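You operate a simulated robot arm through the tools that you are given. There is no shell and no other tool.

You are at the controls of a simulated robot arm. One attempt, no reset.

## Task
Free the parts: push the long mould down on pin boards 57, 62 and 75.
Fine: once each, square on the board and the way round that it lies; then put it back.

The check looks at the end state, three seconds after you hand in, the way a careful person would. Anything else that was tipped, shoved, dropped, spilled or broken makes it a failure.

## Robot
A 6-joint arm with a two-finger parallel gripper, fixed in place. Base frame: the origin is on the floor under the middle of its stand, x ahead of it, y to its left, z up; the work surface is at about z = 806. Lengths are in mm, angles in rad, forces in N, time in s.
With the tool pointing down near the work surface it reaches from about 460 to 880 mm from the base axis. Its first joint turns from -2.007 to 2.007 rad. Payload 4.2 kg.
Tool frame: the origin (TCP) lies between the finger pads and is the grasp point; the fingertips stand 23 mm ahead of it; z points along the fingers, y is the line along which they close. Largest opening 94 mm; finger width 38, thickness 10; the body of the gripper, 54 by 96 mm, starts 39 mm behind the TCP.
Orientation is told as [roll, pitch, yaw] about the base's x, y, z axes, in that order, counted from this pose: with the fingers straight down and closing along the base's y, the tool's x points along the base's -x, its y along +y and its z along -z.

## Interface
- The arm moves only by the tool step_arm. Its arguments are lists of equal length, an entry for each row: "jaw": the opening, from 0 (shut) to 1 (fully open); "slide": the shift along the tool's x, y, z in units of 40 mm (1.0 is 40 mm), a list of three; "angular": the turn, a rotation vector about the tool's x, y, z in units of 4 degrees (1.0 is 4 degrees), a list of three. In form: {"jaw": [jaw, ...], "slide": [[dx, dy, dz], ...], "angular": [[wx, wy, wz], ...]}. A call has 1 to 20 rows; each row shifts and turns the commanded pose from where the row before left it, along the tool's axes as they then stand. A call with a number of a shift or a turn outside -1 to 1 is refused whole. A row lasts 0.2 s, in which the tool goes at most 50 mm and 0.15 rad; a call with a longer step from one row to the next is refused whole, and so is a gripper value outside its range. A pose out of reach is approached as far as the arm can. The call stops where the force on the tool passes 40 N (or 10 N more than at its start, if that is more) or the arm is blocked; 0.2 s more then pass. The fingers move at their own pace (about 108 mm/s each) and stop on an object; they squeeze with about 30 N. The grip force told is the motor's: it shows also when the fingers shut on nothing. Time passes only in rows, and 0.2 s behind the last, so rows that do not move let the fingers close. The reply holds the time, the measured pose of the TCP, the force on the tool along the base axes, the opening and the grip force, in the units named above and with some noise, with the torque about the TCP (base axes, N m) and any sound that the robot's microphone picked up, and new pictures: "views" is both (left out), scene, wrist or none.
- Cameras (640 x 400 px; columns grow to the right, rows downward): "scene" is fixed at [392.6, -504.9, 1389.1]; the picture's right is [0.99, -0.10, 0.00], its down [-0.05, -0.50, -0.86] and it looks along [0.09, 0.86, -0.51] (base axes); focal length 349 px, centre (320, 200). "wrist" rides on the gripper at [86, 16, -74] in the tool frame; the picture's right is [-0.18, 0.98, 0.00], its down [-0.58, -0.11, -0.81] and it looks along [-0.79, -0.15, 0.59] (tool axes); focal length 243 px, centre (320, 200). There is no depth. A picture from a camera that has moved, and an enlarged one, comes with that camera's place and axes in the base frame and with its lens. The place of the scene camera against the robot may be out by one fixed shift of up to 25 mm in any direction.
- lift_body(by): slides the trunk up (or, below 0, down) by that many mm; the arm rides with it, the base frame stays. It gives what a move gives, with no picture.
- enlarge(camera, box): a new picture of the part [left, top, right, bottom] of that camera's present view, enlarged. The clock stands still meanwhile.
- hand_in(): hands the job in; it is judged then, once.

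Places have to be worked out from the pictures, the camera data and where the tool is seen. Open the gripper and draw the arm clear of the work before you hand the job in, unless the task says otherwise.

The tools are called after "Request:" as name(argument=value, ...) on one line, values as JSON. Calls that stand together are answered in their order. step_arm: Moves the arm, as the interface text tells. Its arguments: {"type":"object","properties":{"jaw":{"type":"array","items":{"type":"number"}},"slide":{"type":"array","items":{"type":"array","items":{"type":"number"}}},"angular":{"type":"array","items":{"type":"array","items":{"type":"number"}}},"views":{"type":"string","enum":["both","scene","wrist","none"]}},"required":["jaw","slide","angular"]} The other tools are called the same way: lift_body (by) moves the trunk up or down; enlarge (camera, box) takes an enlarged picture of a part of a camera's view; hand_in () hands the job in.

At the start:

```text
t: 0.0
tool_pos: [374.2, 334.8, 1109.9]
tool_rot: [0.001, -0.001, 0.001]
ft_force: [0.0, -0.2, 0.1]
wrist_torque: [-0.02, 0.0, -0.03]
finger_gap: 94.2
gripper_force: 0.1
trunk travel left (down, up): [-725.0, 265.0]
```

scene: 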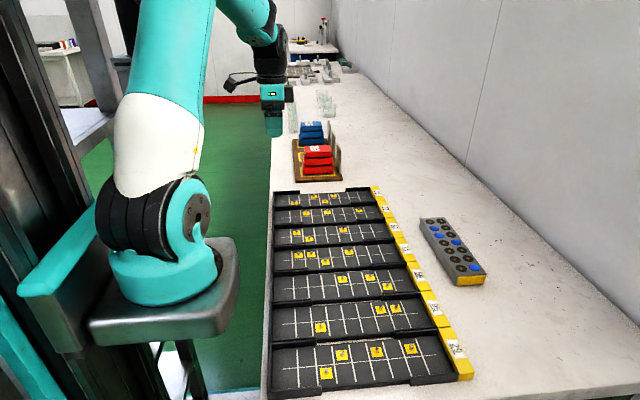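
wrist: 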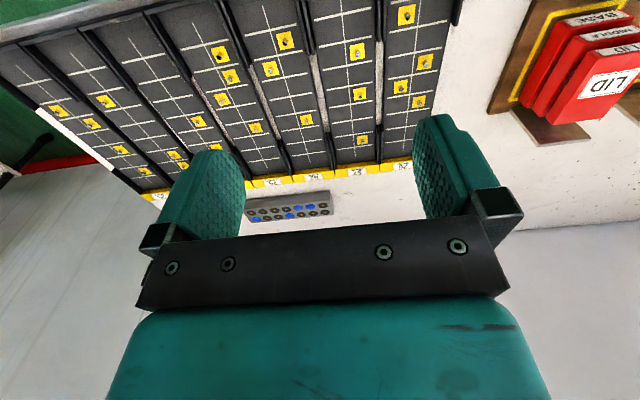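

The scene shows a rack of pin boards with labels on the right edge, a stack of red/blue blocks (moulds?) beyond, and a grey block with blue dots on the right. I'll look closer at each.

Request:
enlarge(camera="scene", box=[260, 180, 500, 400])

Request:
enlarge(camera="scene", box=[270, 60, 370, 190])

Request:
enlarge(camera="wrist", box=[460, 0, 640, 150])

Request:
enlarge(camera="scene", box=[360, 180, 500, 300])

```text
1.82 times, centred on (380, 290) of scene
camera zoom: at [392.6, -504.9, 1389.1], right [0.99, -0.1, 0.0], down [-0.05, -0.5, -0.86], along [0.09, 0.86, -0.51], focal length 634 px, centre (211, 36)
```

zoom: 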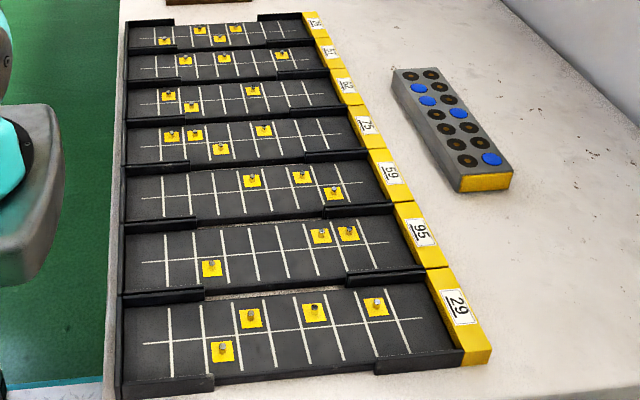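

```text
3.08 times, centred on (320, 125) of scene
camera zoom: at [392.6, -504.9, 1389.1], right [0.99, -0.1, 0.0], down [-0.05, -0.5, -0.86], along [0.09, 0.86, -0.51], focal length 1074 px, centre (320, 431)
```

zoom: 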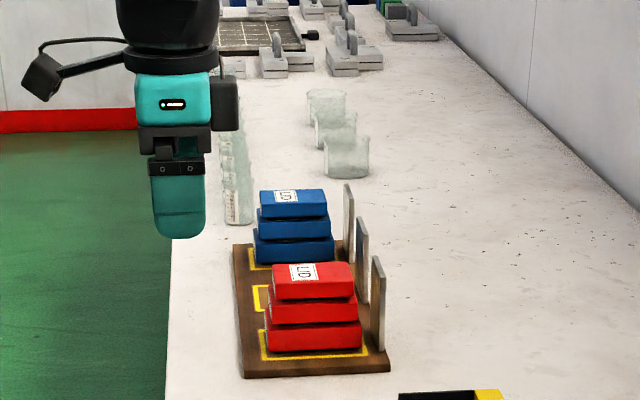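

```text
2.67 times, centred on (550, 75) of wrist
camera zoom: at [288.7, 351.2, 1185.0], right [0.18, 0.98, 0.0], down [0.58, -0.11, 0.81], along [0.79, -0.15, -0.59], focal length 647 px, centre (-293, 533)
```

zoom: 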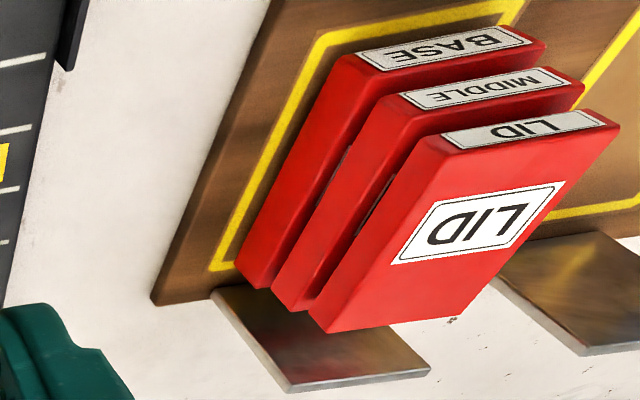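

```text
3.33 times, centred on (430, 240) of scene
camera zoom: at [392.6, -504.9, 1389.1], right [0.99, -0.1, 0.0], down [-0.05, -0.5, -0.86], along [0.09, 0.86, -0.51], focal length 1163 px, centre (-47, 67)
```

zoom: 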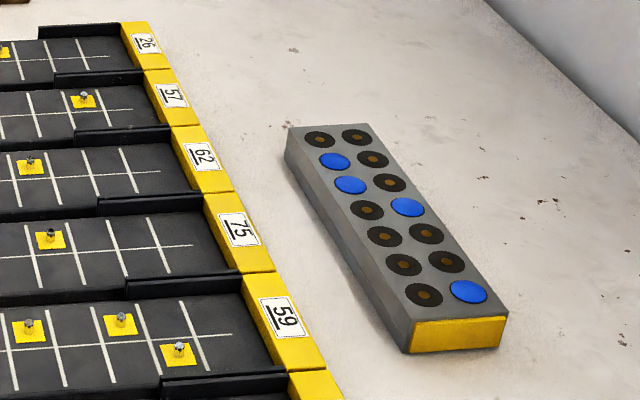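

Now I'll zoom on the three boards and the mould to read the labels, pins and cavities.

Request:
enlarge(camera="scene", box=[265, 185, 425, 280])

Request:
enlarge(camera="scene", box=[270, 185, 340, 230])

Request:
enlarge(camera="scene", box=[330, 185, 400, 230])

Request:
enlarge(camera="wrist", box=[160, 0, 460, 200])

Request:
enlarge(camera="wrist", box=[230, 160, 350, 240])

```text
4.00 times, centred on (345, 232) of scene
camera zoom: at [392.6, -504.9, 1389.1], right [0.99, -0.1, 0.0], down [-0.05, -0.5, -0.86], along [0.09, 0.86, -0.51], focal length 1396 px, centre (220, 70)
```

zoom: 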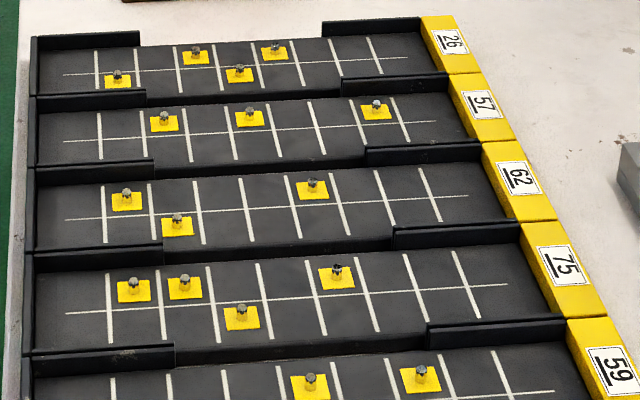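

```text
8.89 times, centred on (305, 208) of scene
camera zoom: at [392.6, -504.9, 1389.1], right [0.99, -0.1, 0.0], down [-0.05, -0.5, -0.86], along [0.09, 0.86, -0.51], focal length 3101 px, centre (453, 133)
```

zoom: 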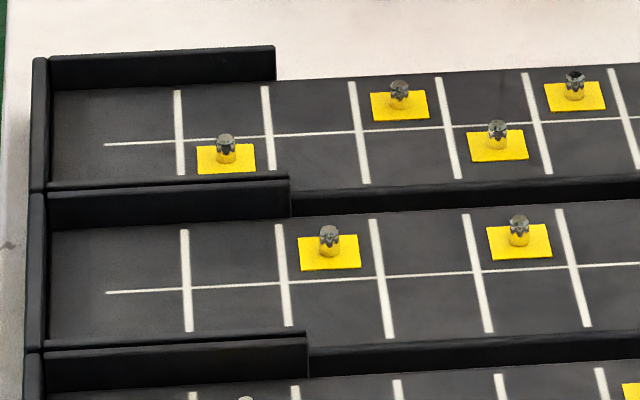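

```text
8.89 times, centred on (365, 208) of scene
camera zoom: at [392.6, -504.9, 1389.1], right [0.99, -0.1, 0.0], down [-0.05, -0.5, -0.86], along [0.09, 0.86, -0.51], focal length 3101 px, centre (-80, 133)
```

zoom: 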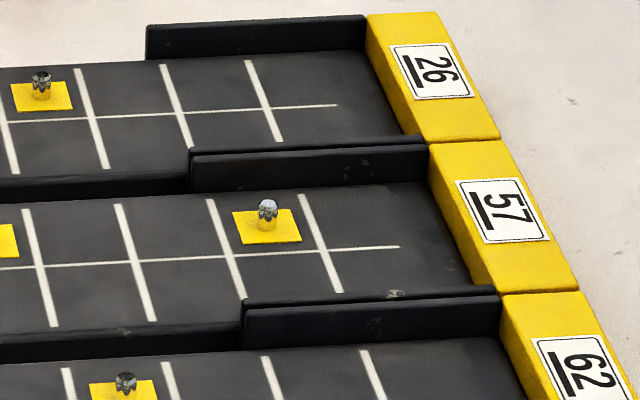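

```text
2.00 times, centred on (310, 100) of wrist
camera zoom: at [288.7, 351.2, 1185.0], right [0.18, 0.98, 0.0], down [0.58, -0.11, 0.81], along [0.79, -0.15, -0.59], focal length 485 px, centre (340, 400)
```

zoom: 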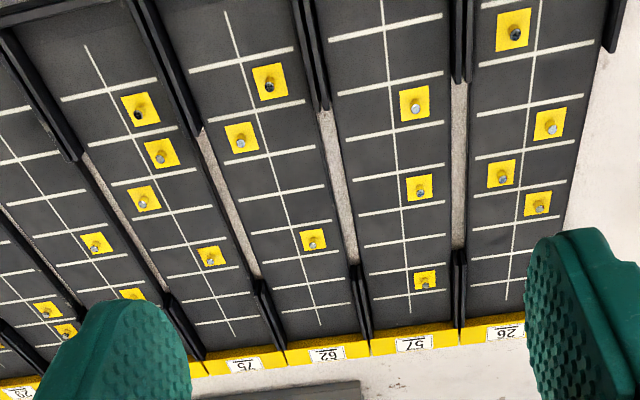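

```text
5.00 times, centred on (290, 200) of wrist
camera zoom: at [288.7, 351.2, 1185.0], right [0.18, 0.98, 0.0], down [0.58, -0.11, 0.81], along [0.79, -0.15, -0.59], focal length 1213 px, centre (470, 200)
```

zoom: 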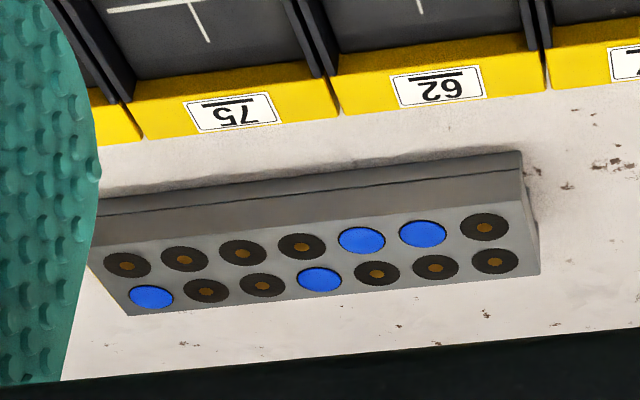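

Working the patterns out: each board has a 2×7 grid, and the mould is 2×7 with four blue parts. With the mould's yellow end at the boards' yellow end, the pins on 57, 62 and 75 together hit all four parts; reversed, they mostly miss. So it goes yellow to yellow, a +90° turn. I'll first move in to measure the boards with the wrist camera.

Request:
step_arm(jaw=[1, 1, 1, 1], slide=[[-0.217, -0.5, 0.417], [-0.217, -0.5, 0.417], [-0.217, -0.5, 0.417], [0, 0, 0]], angular=[[0, 0, 0], [0, 0, 0], [0, 0, 0], [0, 0, 0]])

```text
t: 1.0
tool_pos: [399.5, 275.5, 1060.8]
tool_rot: [-0.001, 0.0, 0.001]
ft_force: [0.1, 0.0, 0.7]
wrist_torque: [0.0, 0.0, 0.01]
finger_gap: 94.0
gripper_force: 0.1
trunk travel left (down, up): [-725.0, 265.0]
camera wrist: at [314.5, 291.7, 1135.8], right [0.18, 0.98, 0.0], down [0.58, -0.11, 0.81], along [0.79, -0.15, -0.59], focal length 243 px, centre (320, 200)
```

scene: 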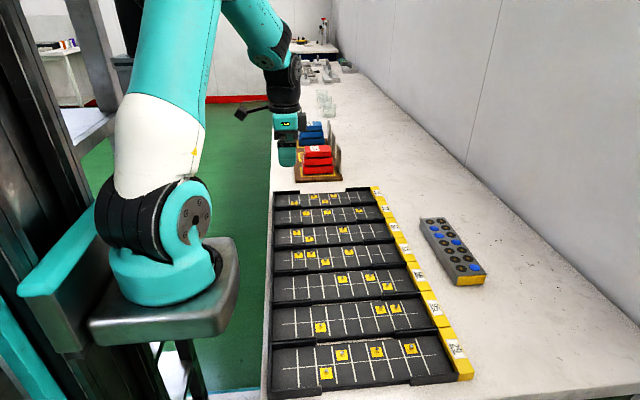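
wrist: 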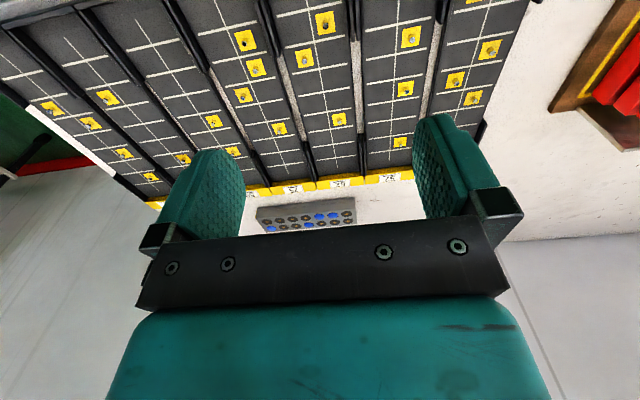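

The boards are in view; I'll enlarge parts of the wrist picture to measure the grid lines and pins.

Request:
enlarge(camera="wrist", box=[180, 0, 310, 80])

Request:
enlarge(camera="wrist", box=[200, 80, 330, 200])

Request:
enlarge(camera="wrist", box=[300, 0, 450, 94])

Request:
enlarge(camera="wrist", box=[300, 80, 450, 200])

```text
4.92 times, centred on (245, 40) of wrist
camera zoom: at [314.5, 291.7, 1135.8], right [0.18, 0.98, 0.0], down [0.58, -0.11, 0.81], along [0.79, -0.15, -0.59], focal length 1194 px, centre (689, 988)
```

zoom: 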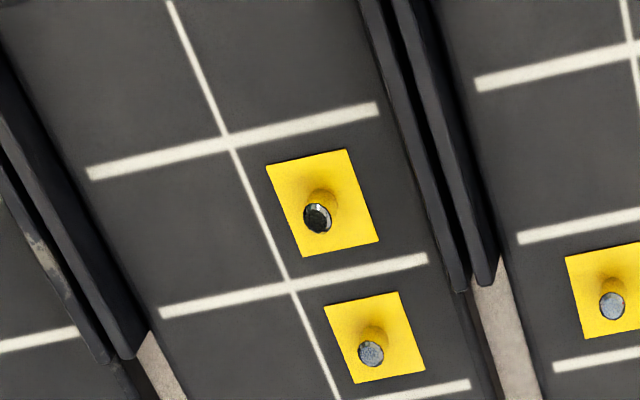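

```text
3.33 times, centred on (265, 140) of wrist
camera zoom: at [314.5, 291.7, 1135.8], right [0.18, 0.98, 0.0], down [0.58, -0.11, 0.81], along [0.79, -0.15, -0.59], focal length 809 px, centre (503, 400)
```

zoom: 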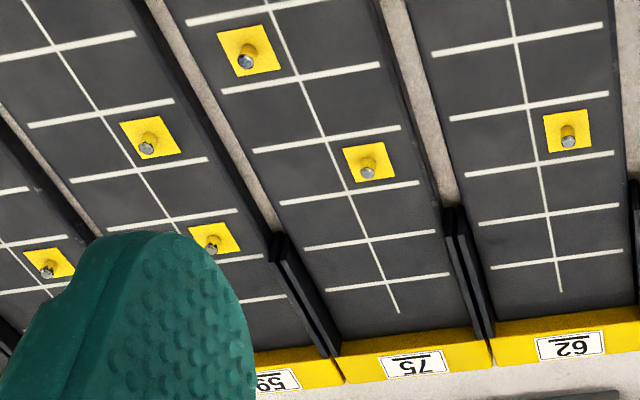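

```text
4.26 times, centred on (375, 47) of wrist
camera zoom: at [314.5, 291.7, 1135.8], right [0.18, 0.98, 0.0], down [0.58, -0.11, 0.81], along [0.79, -0.15, -0.59], focal length 1032 px, centre (86, 851)
```

zoom: 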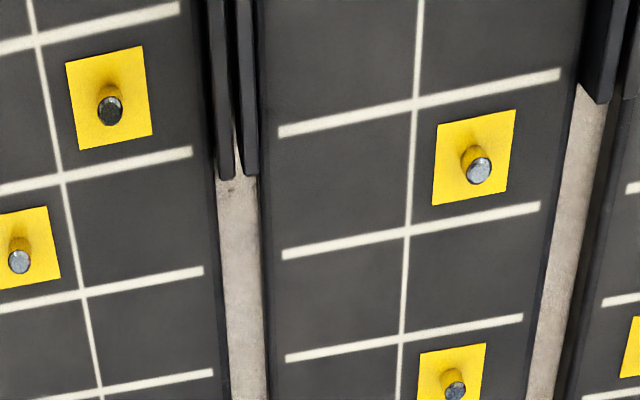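

```text
3.33 times, centred on (375, 140) of wrist
camera zoom: at [314.5, 291.7, 1135.8], right [0.18, 0.98, 0.0], down [0.58, -0.11, 0.81], along [0.79, -0.15, -0.59], focal length 809 px, centre (137, 400)
```

zoom: 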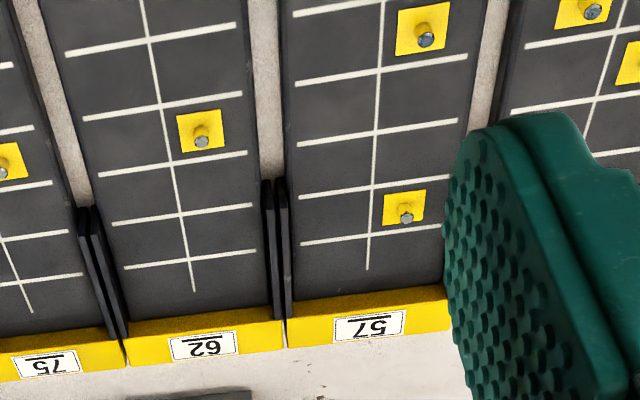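

Boards are aligned with x; the grid centres come out near (512, 358) for 57, (512, 263) for 62 and (512, 167.5) for 75, with the floor about z 813. Next I move over toward the mould and start turning the tool to yaw −90° to look at it.

Request:
step_arm(jaw=[1, 1, 1, 1, 1, 1, 1, 1, 1, 1, 1, 1, 1, 1, 1, 1, 1, 1, 1, 1], slide=[[-0.975, -0.1125, 0], [-0.975, -0.1125, 0], [-0.975, -0.1125, 0], [-0.975, -0.1125, 0], [-0.975, -0.1125, 0], [-0.975, -0.1125, 0], [-0.975, -0.1125, 0], [-0.975, -0.1125, 0], [-0.975, -0.1125, 0], [-0.975, -0.1125, 0], [0, 0, 0], [0, 0, 0], [0, 0, 0], [0, 0, 0], [0, 0, 0], [0, 0, 0], [0, 0, 0], [0, 0, 0], [0, 0, 0], [0, 0, 0]], angular=[[0, 0, 0], [0, 0, 0], [0, 0, 0], [0, 0, 0], [0, 0, 0], [0, 0, 0], [0, 0, 0], [0, 0, 0], [0, 0, 0], [0, 0, 0], [0, 0, 1], [0, 0, 1], [0, 0, 1], [0, 0, 1], [0, 0, 1], [0, 0, 1], [0, 0, 1], [0, 0, 1], [0, 0, 1], [0, 0, 1]], views="none")

Request:
step_arm(jaw=[1, 1, 1, 1, 1, 1, 1, 1, 1, 1, 1, 1, 1, 1], slide=[[0, 0, 0], [0, 0, 0], [0, 0, 0], [0, 0, 0], [0, 0, 0], [0, 0, 0], [0, 0, 0], [0, 0, 0], [0, 0, 0], [0, 0, 0], [0, 0, 0], [0, 0, 0], [0, 0, 0], [0, 0, 0]], angular=[[0, 0, 1], [0, 0, 1], [0, 0, 1], [0, 0, 1], [0, 0, 1], [0, 0, 1], [0, 0, 1], [0, 0, 1], [0, 0, 1], [0, 0, 1], [0, 0, 1], [0, 0, 1], [0, 0, 0.5], [0, 0, 0]])

```text
t: 5.2
tool_pos: [790.5, 230.0, 1058.4]
tool_rot: [0.0, 0.001, -0.698]
ft_force: [0.1, -0.7, 0.1]
wrist_torque: [0.02, 0.0, -0.01]
finger_gap: 93.7
gripper_force: 0.0
trunk travel left (down, up): [-725.0, 265.0]
```

```text
t: 8.2
tool_pos: [789.6, 231.6, 1059.1]
tool_rot: [0.001, -0.001, -1.571]
ft_force: [-0.2, -0.2, 0.6]
wrist_torque: [0.01, 0.03, -0.01]
finger_gap: 94.1
gripper_force: 0.1
trunk travel left (down, up): [-725.0, 265.0]
camera wrist: at [807.3, 317.2, 1134.5], right [0.98, -0.18, 0.0], down [-0.11, -0.58, 0.81], along [-0.15, -0.79, -0.59], focal length 243 px, centre (320, 200)
```

scene: 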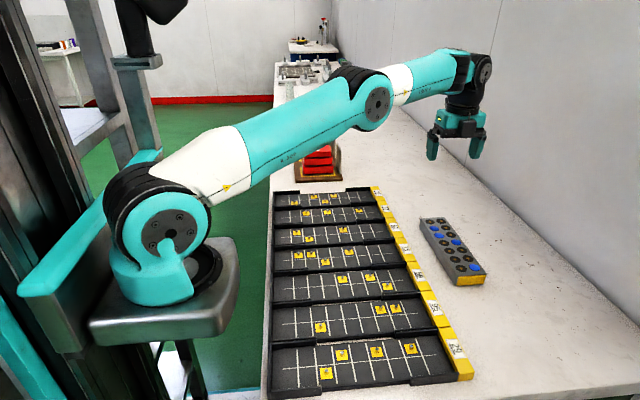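
wrist: 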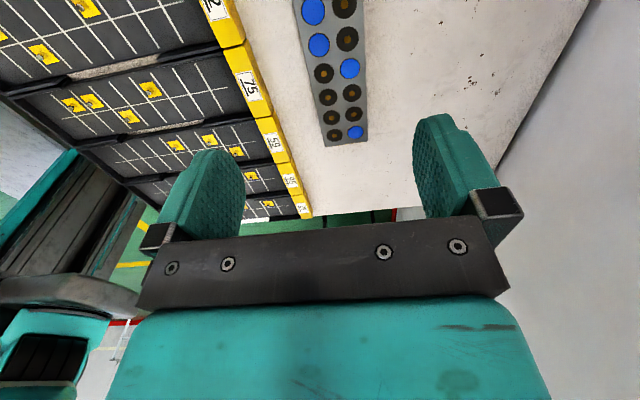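

The mould's far end is cut off at the top of the view. I'll back the camera +80 mm in y to see it whole.

Request:
step_arm(jaw=[1, 1, 1], slide=[[1.0, 0, 0], [1.0, 0, 0], [0, 0, 0]], angular=[[0, 0, 0], [0, 0, 0], [0, 0, 0]], views="wrist")

Request:
enlarge(camera="wrist", box=[260, 0, 420, 100])

Request:
enlarge(camera="wrist", box=[260, 80, 420, 180])

```text
t: 9.0
tool_pos: [770.3, 270.0, 1056.6]
tool_rot: [-0.001, 0.0, -1.57]
ft_force: [0.2, -0.3, 0.4]
wrist_torque: [-0.01, -0.05, 0.01]
finger_gap: 94.1
gripper_force: 0.1
out of reach, approached as far as the arm can: row 1, 2
trunk travel left (down, up): [-725.0, 265.0]
camera wrist: at [788.4, 356.7, 1131.8], right [0.98, -0.18, 0.0], down [-0.11, -0.58, 0.81], along [-0.15, -0.79, -0.59], focal length 243 px, centre (320, 200)
```

wrist: 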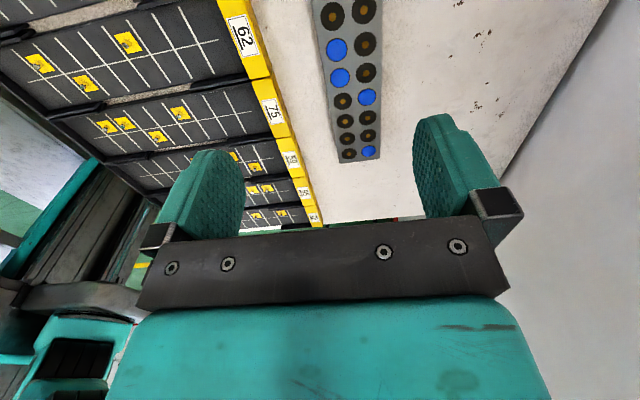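

```text
4.00 times, centred on (340, 50) of wrist
camera zoom: at [788.4, 356.7, 1131.8], right [0.98, -0.18, 0.0], down [-0.11, -0.58, 0.81], along [-0.15, -0.79, -0.59], focal length 970 px, centre (240, 800)
```

zoom: 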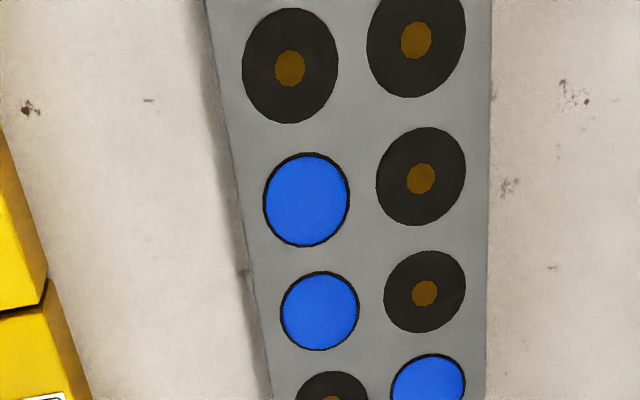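

```text
4.00 times, centred on (340, 130) of wrist
camera zoom: at [788.4, 356.7, 1131.8], right [0.98, -0.18, 0.0], down [-0.11, -0.58, 0.81], along [-0.15, -0.79, -0.59], focal length 970 px, centre (240, 480)
```

zoom: 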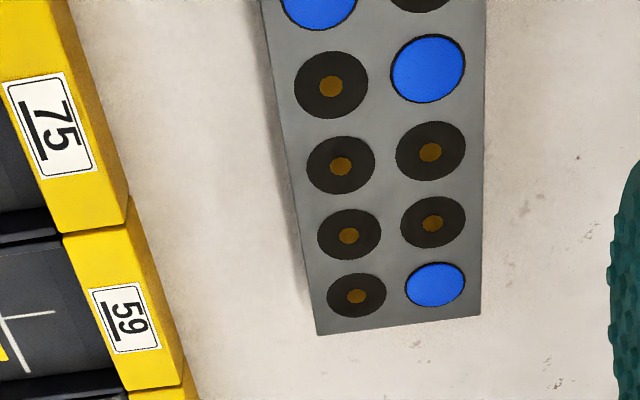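

The mould lies square with y. From the hole spacing (32 mm) its top is near z 832, its centre about (799, 169), and its yellow end is toward −y. I'll come down to a hover above its centre and check again.

Request:
step_arm(jaw=[1, 1, 1, 1, 1], slide=[[-0.634, 0.1825, 0.729], [-0.634, 0.1825, 0.729], [-0.634, 0.1825, 0.729], [-0.634, 0.1825, 0.729], [0, 0, 0]], angular=[[0, 0, 0], [0, 0, 0], [0, 0, 0], [0, 0, 0], [0, 0, 0]], views="both")

```text
t: 10.2
tool_pos: [802.2, 167.5, 940.1]
tool_rot: [-0.001, 0.001, -1.57]
ft_force: [0.0, 0.0, 0.2]
wrist_torque: [-0.03, -0.01, 0.0]
finger_gap: 94.2
gripper_force: 0.0
trunk travel left (down, up): [-725.0, 265.0]
camera wrist: at [818.9, 254.5, 1016.1], right [0.98, -0.18, 0.0], down [-0.11, -0.58, 0.81], along [-0.15, -0.79, -0.59], focal length 243 px, centre (320, 200)
```

scene: 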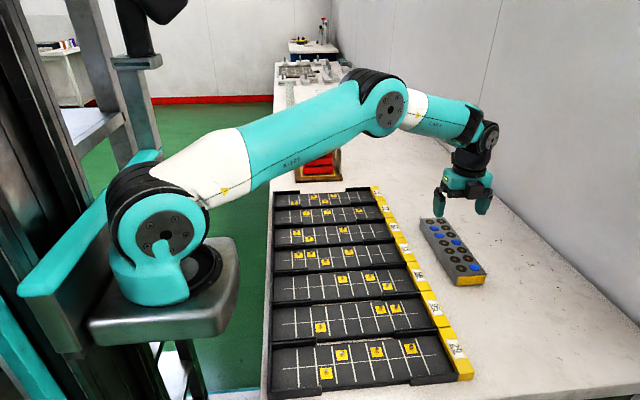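
wrist: 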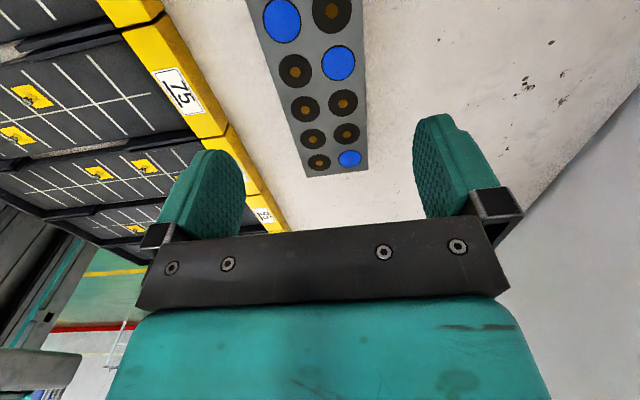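

I'll enlarge the view of the mould between the fingers, and take a few still readings to average out position noise.

Request:
enlarge(camera="wrist", box=[230, 0, 390, 100])

Request:
enlarge(camera="wrist", box=[240, 90, 400, 190])

Request:
step_arm(jaw=[1], slide=[[0, 0, 0]], angular=[[0, 0, 0]], views="none")

Request:
step_arm(jaw=[1], slide=[[0, 0, 0]], angular=[[0, 0, 0]], views="none")

Request:
step_arm(jaw=[1], slide=[[0, 0, 0]], angular=[[0, 0, 0]], views="none")

Request:
step_arm(jaw=[1], slide=[[0, 0, 0]], angular=[[0, 0, 0]], views="none")

```text
4.00 times, centred on (310, 50) of wrist
camera zoom: at [818.9, 254.5, 1016.1], right [0.98, -0.18, 0.0], down [-0.11, -0.58, 0.81], along [-0.15, -0.79, -0.59], focal length 970 px, centre (360, 800)
```

zoom: 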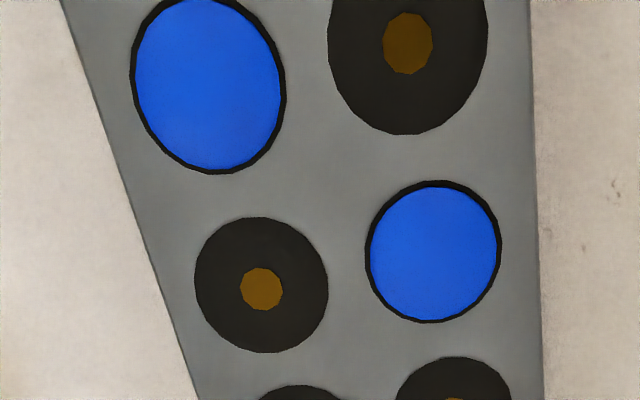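

```text
4.00 times, centred on (320, 140) of wrist
camera zoom: at [818.9, 254.5, 1016.1], right [0.98, -0.18, 0.0], down [-0.11, -0.58, 0.81], along [-0.15, -0.79, -0.59], focal length 970 px, centre (320, 440)
```

zoom: 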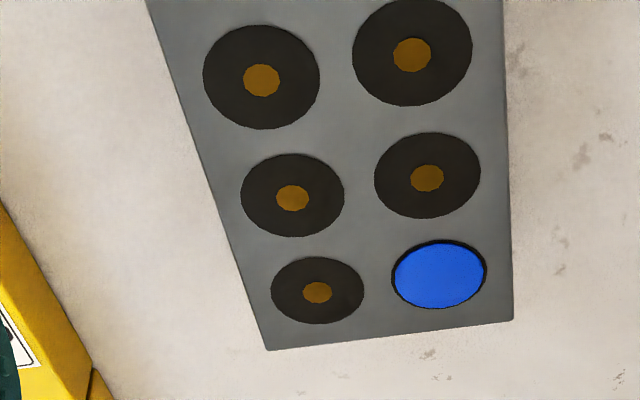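

```text
t: 10.6
tool_pos: [802.6, 169.5, 940.8]
tool_rot: [0.0, 0.001, -1.57]
ft_force: [-0.4, 0.1, -0.1]
wrist_torque: [0.0, 0.0, 0.01]
finger_gap: 94.1
gripper_force: 0.0
trunk travel left (down, up): [-725.0, 265.0]
```

```text
t: 11.0
tool_pos: [801.5, 167.8, 940.8]
tool_rot: [0.001, 0.001, -1.571]
ft_force: [-0.4, 0.4, -1.1]
wrist_torque: [-0.01, 0.01, 0.0]
finger_gap: 94.0
gripper_force: 0.2
trunk travel left (down, up): [-725.0, 265.0]
```

```text
t: 11.4
tool_pos: [802.1, 168.4, 941.6]
tool_rot: [0.0, -0.001, -1.571]
ft_force: [-0.1, -0.2, -0.2]
wrist_torque: [-0.03, 0.03, 0.0]
finger_gap: 94.2
gripper_force: 0.0
trunk travel left (down, up): [-725.0, 265.0]
```

```text
t: 11.8
tool_pos: [801.4, 167.9, 941.5]
tool_rot: [-0.001, 0.001, -1.571]
ft_force: [-0.1, -0.9, 0.5]
wrist_torque: [0.0, -0.01, 0.0]
finger_gap: 94.0
gripper_force: 0.1
trunk travel left (down, up): [-725.0, 265.0]
```

Averaged TCP is (802.0, 168.2, 941.0); the mould centre computes to about (799.9, 170.4), top z ≈ 832, width ≈ 70, and no visible skew. I'll centre on it and come down to z 880 with open fingers for a check.

Request:
step_arm(jaw=[1, 1, 1], slide=[[0.055, -0.05, 0.7], [0, 0, 0.825], [0, 0, 0]], angular=[[0, 0, 0], [0, 0, 0], [0, 0, 0]], views="both")

Request:
enlarge(camera="wrist", box=[160, 0, 480, 200])

Request:
enlarge(camera="scene", box=[400, 160, 520, 300])

```text
t: 12.6
tool_pos: [801.3, 171.0, 878.5]
tool_rot: [-0.001, 0.0, -1.571]
ft_force: [0.2, -0.1, 0.5]
wrist_torque: [0.01, 0.01, -0.01]
finger_gap: 94.2
gripper_force: 0.1
trunk travel left (down, up): [-725.0, 265.0]
camera wrist: at [817.7, 257.7, 953.5], right [0.98, -0.18, 0.0], down [-0.11, -0.58, 0.81], along [-0.15, -0.79, -0.59], focal length 243 px, centre (320, 200)
```

scene: 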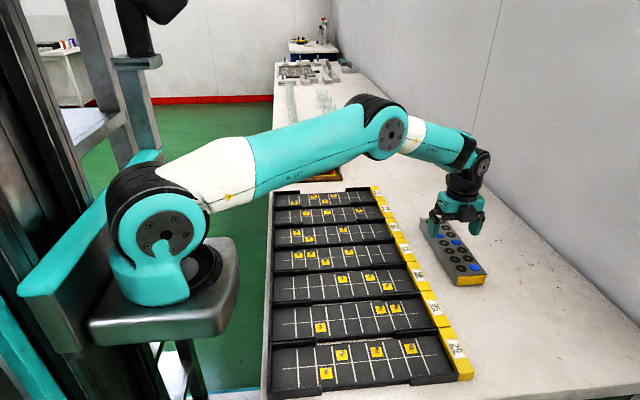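
wrist: 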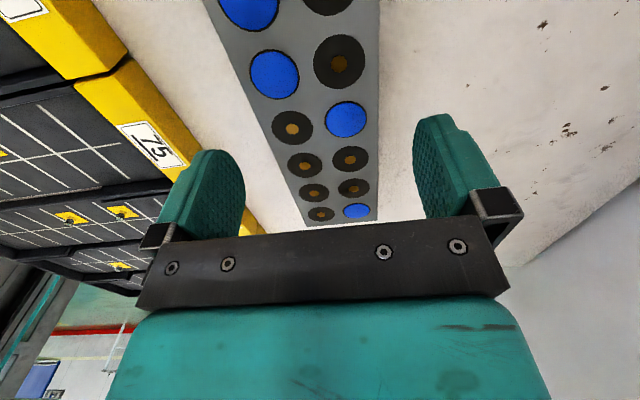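

```text
2.00 times, centred on (320, 100) of wrist
camera zoom: at [817.7, 257.7, 953.5], right [0.98, -0.18, 0.0], down [-0.11, -0.58, 0.81], along [-0.15, -0.79, -0.59], focal length 485 px, centre (320, 400)
```

zoom: 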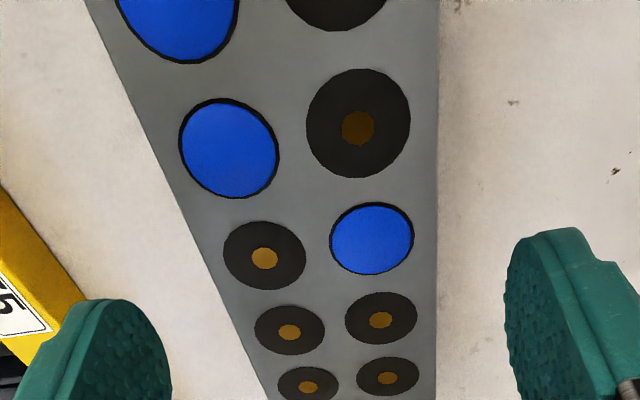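

```text
2.86 times, centred on (460, 230) of scene
camera zoom: at [392.6, -504.9, 1389.1], right [0.99, -0.1, 0.0], down [-0.05, -0.5, -0.86], along [0.09, 0.86, -0.51], focal length 997 px, centre (-80, 114)
```

zoom: 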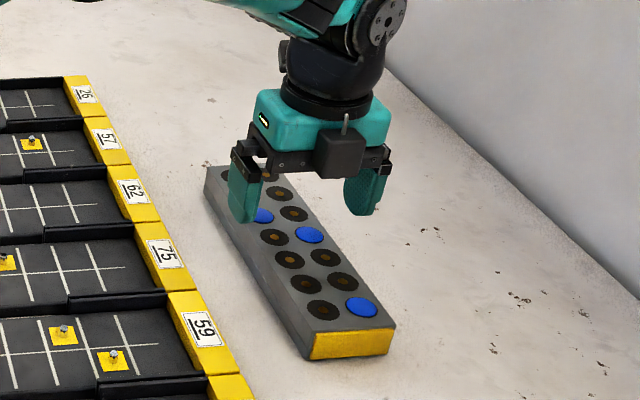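

The mould is centred between the fingers within about a millimetre. I'll descend alongside it to z ≈ 842 and take a reading.

Request:
step_arm(jaw=[1, 1, 1], slide=[[-0.012, 0, 0.475], [0, 0, 0.475], [0, 0, 0]], angular=[[0, 0, 0], [0, 0, 0], [0, 0, 0]], views="both")

Request:
enlarge(camera="scene", box=[400, 160, 520, 300])

Request:
step_arm(jaw=[1], slide=[[0, 0, 0]], angular=[[0, 0, 0]], views="none")

Request:
step_arm(jaw=[1], slide=[[0, 0, 0]], angular=[[0, 0, 0]], views="none")

Request:
step_arm(jaw=[1], slide=[[0, 0, 0]], angular=[[0, 0, 0]], views="none")

```text
t: 13.4
tool_pos: [799.8, 171.1, 840.0]
tool_rot: [0.001, -0.001, -1.57]
ft_force: [0.7, 0.5, 0.4]
wrist_torque: [-0.01, 0.01, -0.03]
finger_gap: 94.1
gripper_force: 0.1
trunk travel left (down, up): [-725.0, 265.0]
camera wrist: at [817.8, 257.6, 916.0], right [0.98, -0.18, 0.0], down [-0.11, -0.58, 0.81], along [-0.15, -0.79, -0.59], focal length 243 px, centre (320, 200)
```

scene: 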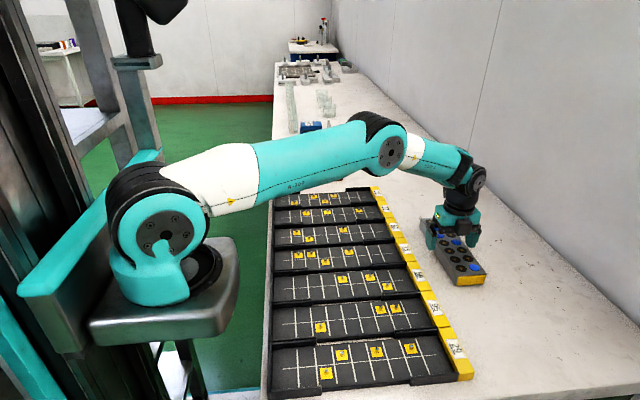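
wrist: 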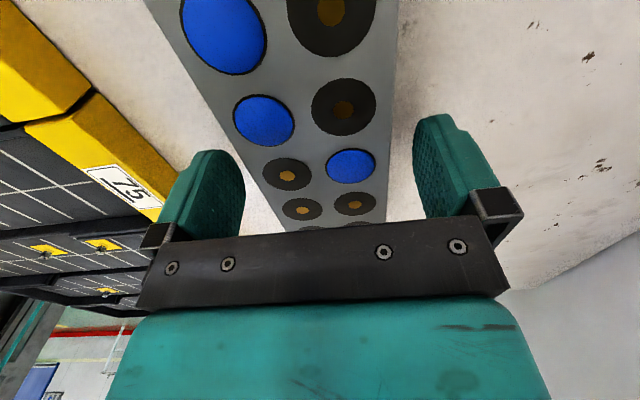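

```text
2.86 times, centred on (460, 230) of scene
camera zoom: at [392.6, -504.9, 1389.1], right [0.99, -0.1, 0.0], down [-0.05, -0.5, -0.86], along [0.09, 0.86, -0.51], focal length 997 px, centre (-80, 114)
```

zoom: 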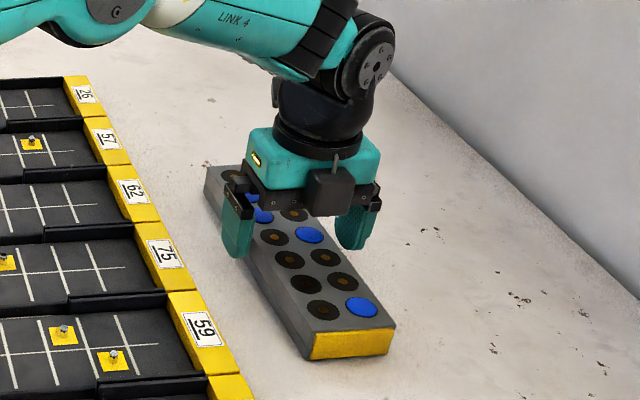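

```text
t: 13.8
tool_pos: [799.9, 171.3, 840.6]
tool_rot: [0.0, 0.0, -1.569]
ft_force: [-0.2, 0.4, 0.6]
wrist_torque: [-0.04, 0.01, -0.01]
finger_gap: 94.1
gripper_force: 0.1
trunk travel left (down, up): [-725.0, 265.0]
```

```text
t: 14.2
tool_pos: [801.3, 171.2, 840.4]
tool_rot: [0.0, 0.0, -1.57]
ft_force: [0.0, -0.3, -0.3]
wrist_torque: [-0.01, -0.04, 0.0]
finger_gap: 93.9
gripper_force: 0.0
trunk travel left (down, up): [-725.0, 265.0]
```

```text
t: 14.6
tool_pos: [800.8, 171.5, 839.7]
tool_rot: [0.001, 0.0, -1.572]
ft_force: [1.4, 0.0, -0.3]
wrist_torque: [0.03, 0.0, 0.03]
finger_gap: 94.0
gripper_force: 0.1
trunk travel left (down, up): [-725.0, 265.0]
```

Averaged TCP (800.4, 171.3, 840.2). I nudge −0.8 mm in y, go down 5 mm so the tips are about 6 mm above the table, and close on the mould.

Request:
step_arm(jaw=[1, 1, 0.6, 0.6, 0.6, 0.6, 0.6, 0.6], slide=[[-0.02, -0.01, 0.125], [0, 0, 0], [0, 0, 0], [0, 0, 0], [0, 0, 0], [0, 0, 0], [0, 0, 0], [0, 0, 0]], angular=[[0, 0, 0], [0, 0, 0], [0, 0, 0], [0, 0, 0], [0, 0, 0], [0, 0, 0], [0, 0, 0], [0, 0, 0]], views="both")

```text
t: 16.4
tool_pos: [801.8, 170.7, 836.4]
tool_rot: [-0.001, 0.0, -1.572]
ft_force: [-1.6, -0.2, 1.0]
wrist_torque: [0.03, 0.17, 0.04]
finger_gap: 69.8
gripper_force: 30.1
trunk travel left (down, up): [-725.0, 265.0]
camera wrist: at [817.4, 256.7, 910.6], right [0.98, -0.18, 0.0], down [-0.11, -0.58, 0.81], along [-0.15, -0.79, -0.59], focal length 243 px, centre (320, 200)
```

scene: 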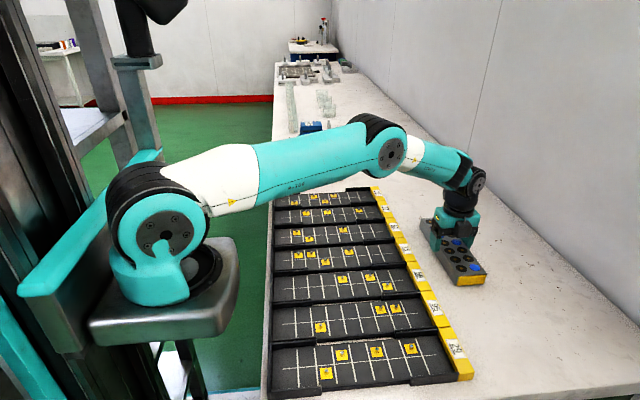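
wrist: 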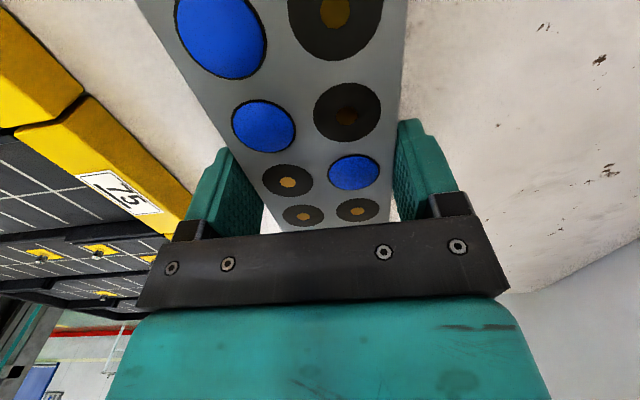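

Gripped at 69.8 mm with 30 N. I take a couple of still readings as the return reference, with the fingers closed fully on the mould.

Request:
step_arm(jaw=[0.6], slide=[[0, 0, 0]], angular=[[0, 0, 0]], views="none")

Request:
step_arm(jaw=[0.6], slide=[[0, 0, 0]], angular=[[0, 0, 0]], views="none")

Request:
step_arm(jaw=[0.6], slide=[[0, 0, 0]], angular=[[0, 0, 0]], views="none")

Request:
step_arm(jaw=[0.6], slide=[[0, 0, 0]], angular=[[0, 0, 0]], views="none")

```text
t: 16.8
tool_pos: [801.1, 170.5, 835.4]
tool_rot: [-0.001, 0.001, -1.571]
ft_force: [-1.6, -1.5, 0.5]
wrist_torque: [-0.01, 0.18, -0.05]
finger_gap: 69.9
gripper_force: 30.0
trunk travel left (down, up): [-725.0, 265.0]
```

```text
t: 17.2
tool_pos: [800.3, 170.4, 835.1]
tool_rot: [0.001, 0.001, -1.571]
ft_force: [-0.3, -0.4, -0.1]
wrist_torque: [-0.09, 0.12, 0.0]
finger_gap: 69.9
gripper_force: 30.4
trunk travel left (down, up): [-725.0, 265.0]
```

```text
t: 17.6
tool_pos: [799.5, 168.6, 835.8]
tool_rot: [-0.001, 0.0, -1.572]
ft_force: [-1.1, -0.3, 0.1]
wrist_torque: [-0.16, 0.11, -0.07]
finger_gap: 69.8
gripper_force: 29.9
trunk travel left (down, up): [-725.0, 265.0]
```

```text
t: 18.0
tool_pos: [800.6, 170.2, 835.4]
tool_rot: [0.001, 0.0, -1.571]
ft_force: [-1.5, 0.3, 0.1]
wrist_torque: [-0.14, 0.13, -0.04]
finger_gap: 69.7
gripper_force: 29.7
trunk travel left (down, up): [-725.0, 265.0]
```

The grasp reference is about (800.3, 170.3, 835.4). I lift 10 mm slowly and check the load.

Request:
step_arm(jaw=[0.6, 0.6, 0.6], slide=[[0, 0, -0.1], [0, 0, -0.15], [0, 0, 0]], angular=[[0, 0, 0], [0, 0, 0], [0, 0, 0]], views="both")

Request:
enlarge(camera="scene", box=[400, 180, 520, 300])

```text
t: 18.8
tool_pos: [800.6, 169.5, 846.1]
tool_rot: [0.001, -0.001, -1.57]
ft_force: [0.7, -0.4, -5.7]
wrist_torque: [0.01, -0.02, 0.01]
finger_gap: 69.9
gripper_force: 29.7
trunk travel left (down, up): [-725.0, 265.0]
camera wrist: at [817.0, 255.8, 920.6], right [0.98, -0.18, 0.0], down [-0.11, -0.58, 0.81], along [-0.15, -0.79, -0.59], focal length 243 px, centre (320, 200)
```

scene: 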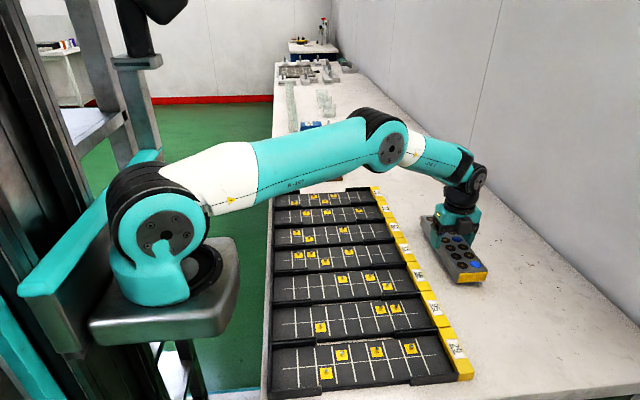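
wrist: 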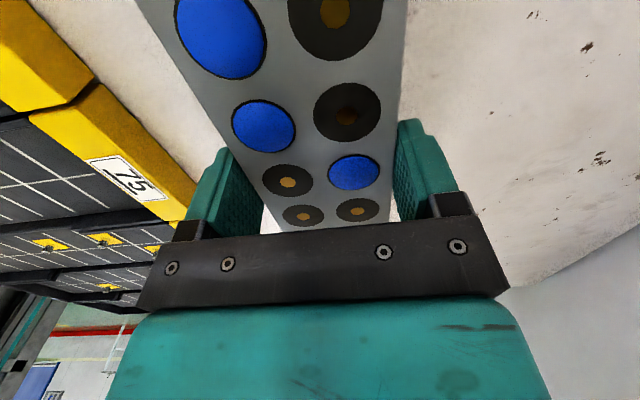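

```text
3.33 times, centred on (460, 240) of scene
camera zoom: at [392.6, -504.9, 1389.1], right [0.99, -0.1, 0.0], down [-0.05, -0.5, -0.86], along [0.09, 0.86, -0.51], focal length 1163 px, centre (-147, 67)
```

zoom: 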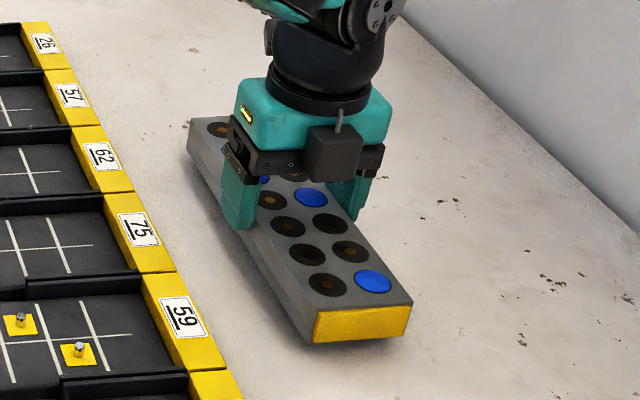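

The mould is lifted level, load about 5.7 N and balanced. I raise it, move inward and begin turning it +90° so its yellow end faces +x.

Request:
step_arm(jaw=[0.6, 0.6, 0.6, 0.6, 0.6, 0.6, 0.6, 0.6, 0.6, 0.6, 0.6, 0.6], slide=[[0, 0, -0.5], [0, 0, -0.5], [0, 0, -0.5], [0, 0, -0.5], [0, 0, -0.5], [0, 0, -0.25], [0, -0.75, 0], [0, -0.75, 0], [0, -0.75, 0], [0, -0.75, 0], [0, -0.75, 0], [0, -0.75, 0]], angular=[[0, 0, 0], [0, 0, 0], [0, 0, 0], [0, 0, 0], [0, 0, 0], [0, 0, 0], [0, 0, 0], [0, 0, 0], [0, 0, 0], [0, 0, 0], [0, 0, 0], [0, 0, 0]], views="none")

Request:
step_arm(jaw=[0.6, 0.6, 0.6, 0.6, 0.6, 0.6, 0.6, 0.6, 0.6, 0.6, 0.6, 0.6, 0.6, 0.6, 0.6, 0.6, 0.6, 0.6, 0.6, 0.6], slide=[[0, 0, 0], [0, 0, 0], [0, 0, 0], [0, 0, 0], [0, 0, 0], [0, 0, 0], [0, 0, 0], [0, 0, 0], [0, 0, 0], [0, 0, 0], [0, 0, 0], [0, 0, 0], [0, 0, 0], [0, 0, 0], [0, 0, 0], [0, 0, 0], [0, 0, 0], [0, 0, 0], [0, 0, 0], [0, 0, 0]], angular=[[0, 0, -1], [0, 0, -1], [0, 0, -1], [0, 0, -1], [0, 0, -1], [0, 0, -1], [0, 0, -1], [0, 0, -1], [0, 0, -1], [0, 0, -1], [0, 0, -1], [0, 0, -1], [0, 0, -1], [0, 0, -1], [0, 0, -1], [0, 0, -1], [0, 0, -1], [0, 0, -1], [0, 0, -1], [0, 0, -1]], views="none")

Request:
step_arm(jaw=[0.6, 0.6, 0.6, 0.6], slide=[[0, 0, 0], [0, 0, 0], [0, 0, 0], [0, 0, 0]], angular=[[0, 0, -1], [0, 0, -1], [0, 0, -0.5], [0, 0, 0]], views="both")

```text
t: 21.4
tool_pos: [618.1, 171.0, 957.5]
tool_rot: [-0.001, 0.001, -1.57]
ft_force: [-0.6, -0.4, 0.3]
wrist_torque: [-0.03, 0.01, -0.04]
finger_gap: 56.5
gripper_force: 0.1
trunk travel left (down, up): [-725.0, 265.0]
```

```text
t: 25.6
tool_pos: [619.0, 168.5, 955.5]
tool_rot: [-0.002, -0.001, -0.172]
ft_force: [-1.3, 0.5, 0.2]
wrist_torque: [-0.01, 0.04, -0.02]
finger_gap: 56.4
gripper_force: 0.1
trunk travel left (down, up): [-725.0, 265.0]
```

```text
t: 26.6
tool_pos: [619.3, 170.5, 955.7]
tool_rot: [0.0, 0.001, 0.002]
ft_force: [-0.1, -0.1, -0.5]
wrist_torque: [0.01, 0.01, 0.0]
finger_gap: 56.4
gripper_force: 0.2
trunk travel left (down, up): [-725.0, 265.0]
camera wrist: at [533.8, 186.0, 1031.1], right [0.18, 0.98, 0.0], down [0.58, -0.11, 0.81], along [0.79, -0.15, -0.59], focal length 243 px, centre (320, 200)
```

scene: 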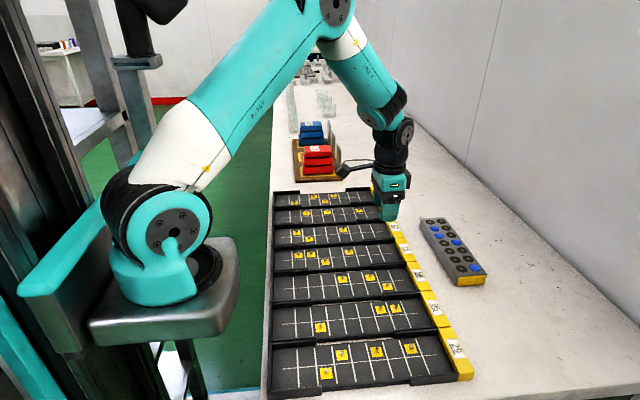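
wrist: 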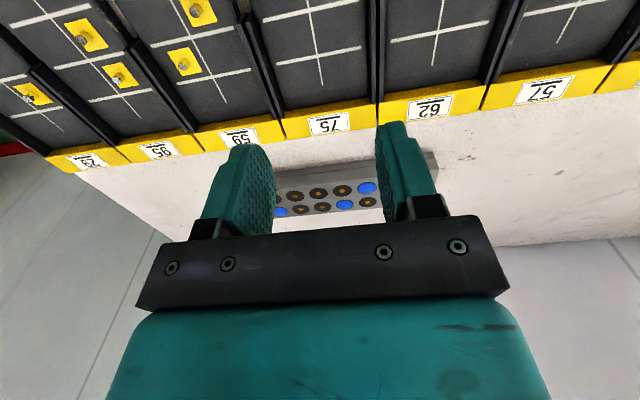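

The gap of 56.4 mm means the mould slipped out of the grip early in the lift, and I still see it near its old place. I'll look closely at its state.

Request:
enlarge(camera="scene", box=[360, 180, 500, 300])

Request:
enlarge(camera="wrist", box=[240, 120, 460, 240])

```text
3.33 times, centred on (430, 240) of scene
camera zoom: at [392.6, -504.9, 1389.1], right [0.99, -0.1, 0.0], down [-0.05, -0.5, -0.86], along [0.09, 0.86, -0.51], focal length 1163 px, centre (-47, 67)
```

zoom: 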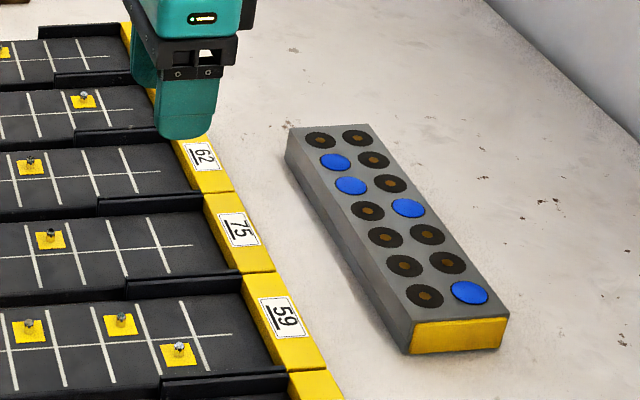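

```text
2.91 times, centred on (350, 180) of wrist
camera zoom: at [533.8, 186.0, 1031.1], right [0.18, 0.98, 0.0], down [0.58, -0.11, 0.81], along [0.79, -0.15, -0.59], focal length 706 px, centre (233, 258)
```

zoom: 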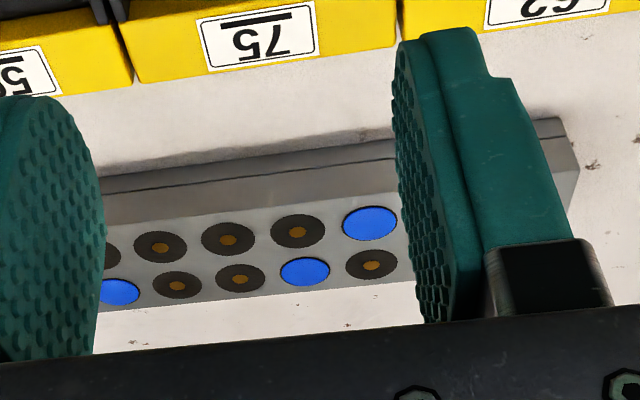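

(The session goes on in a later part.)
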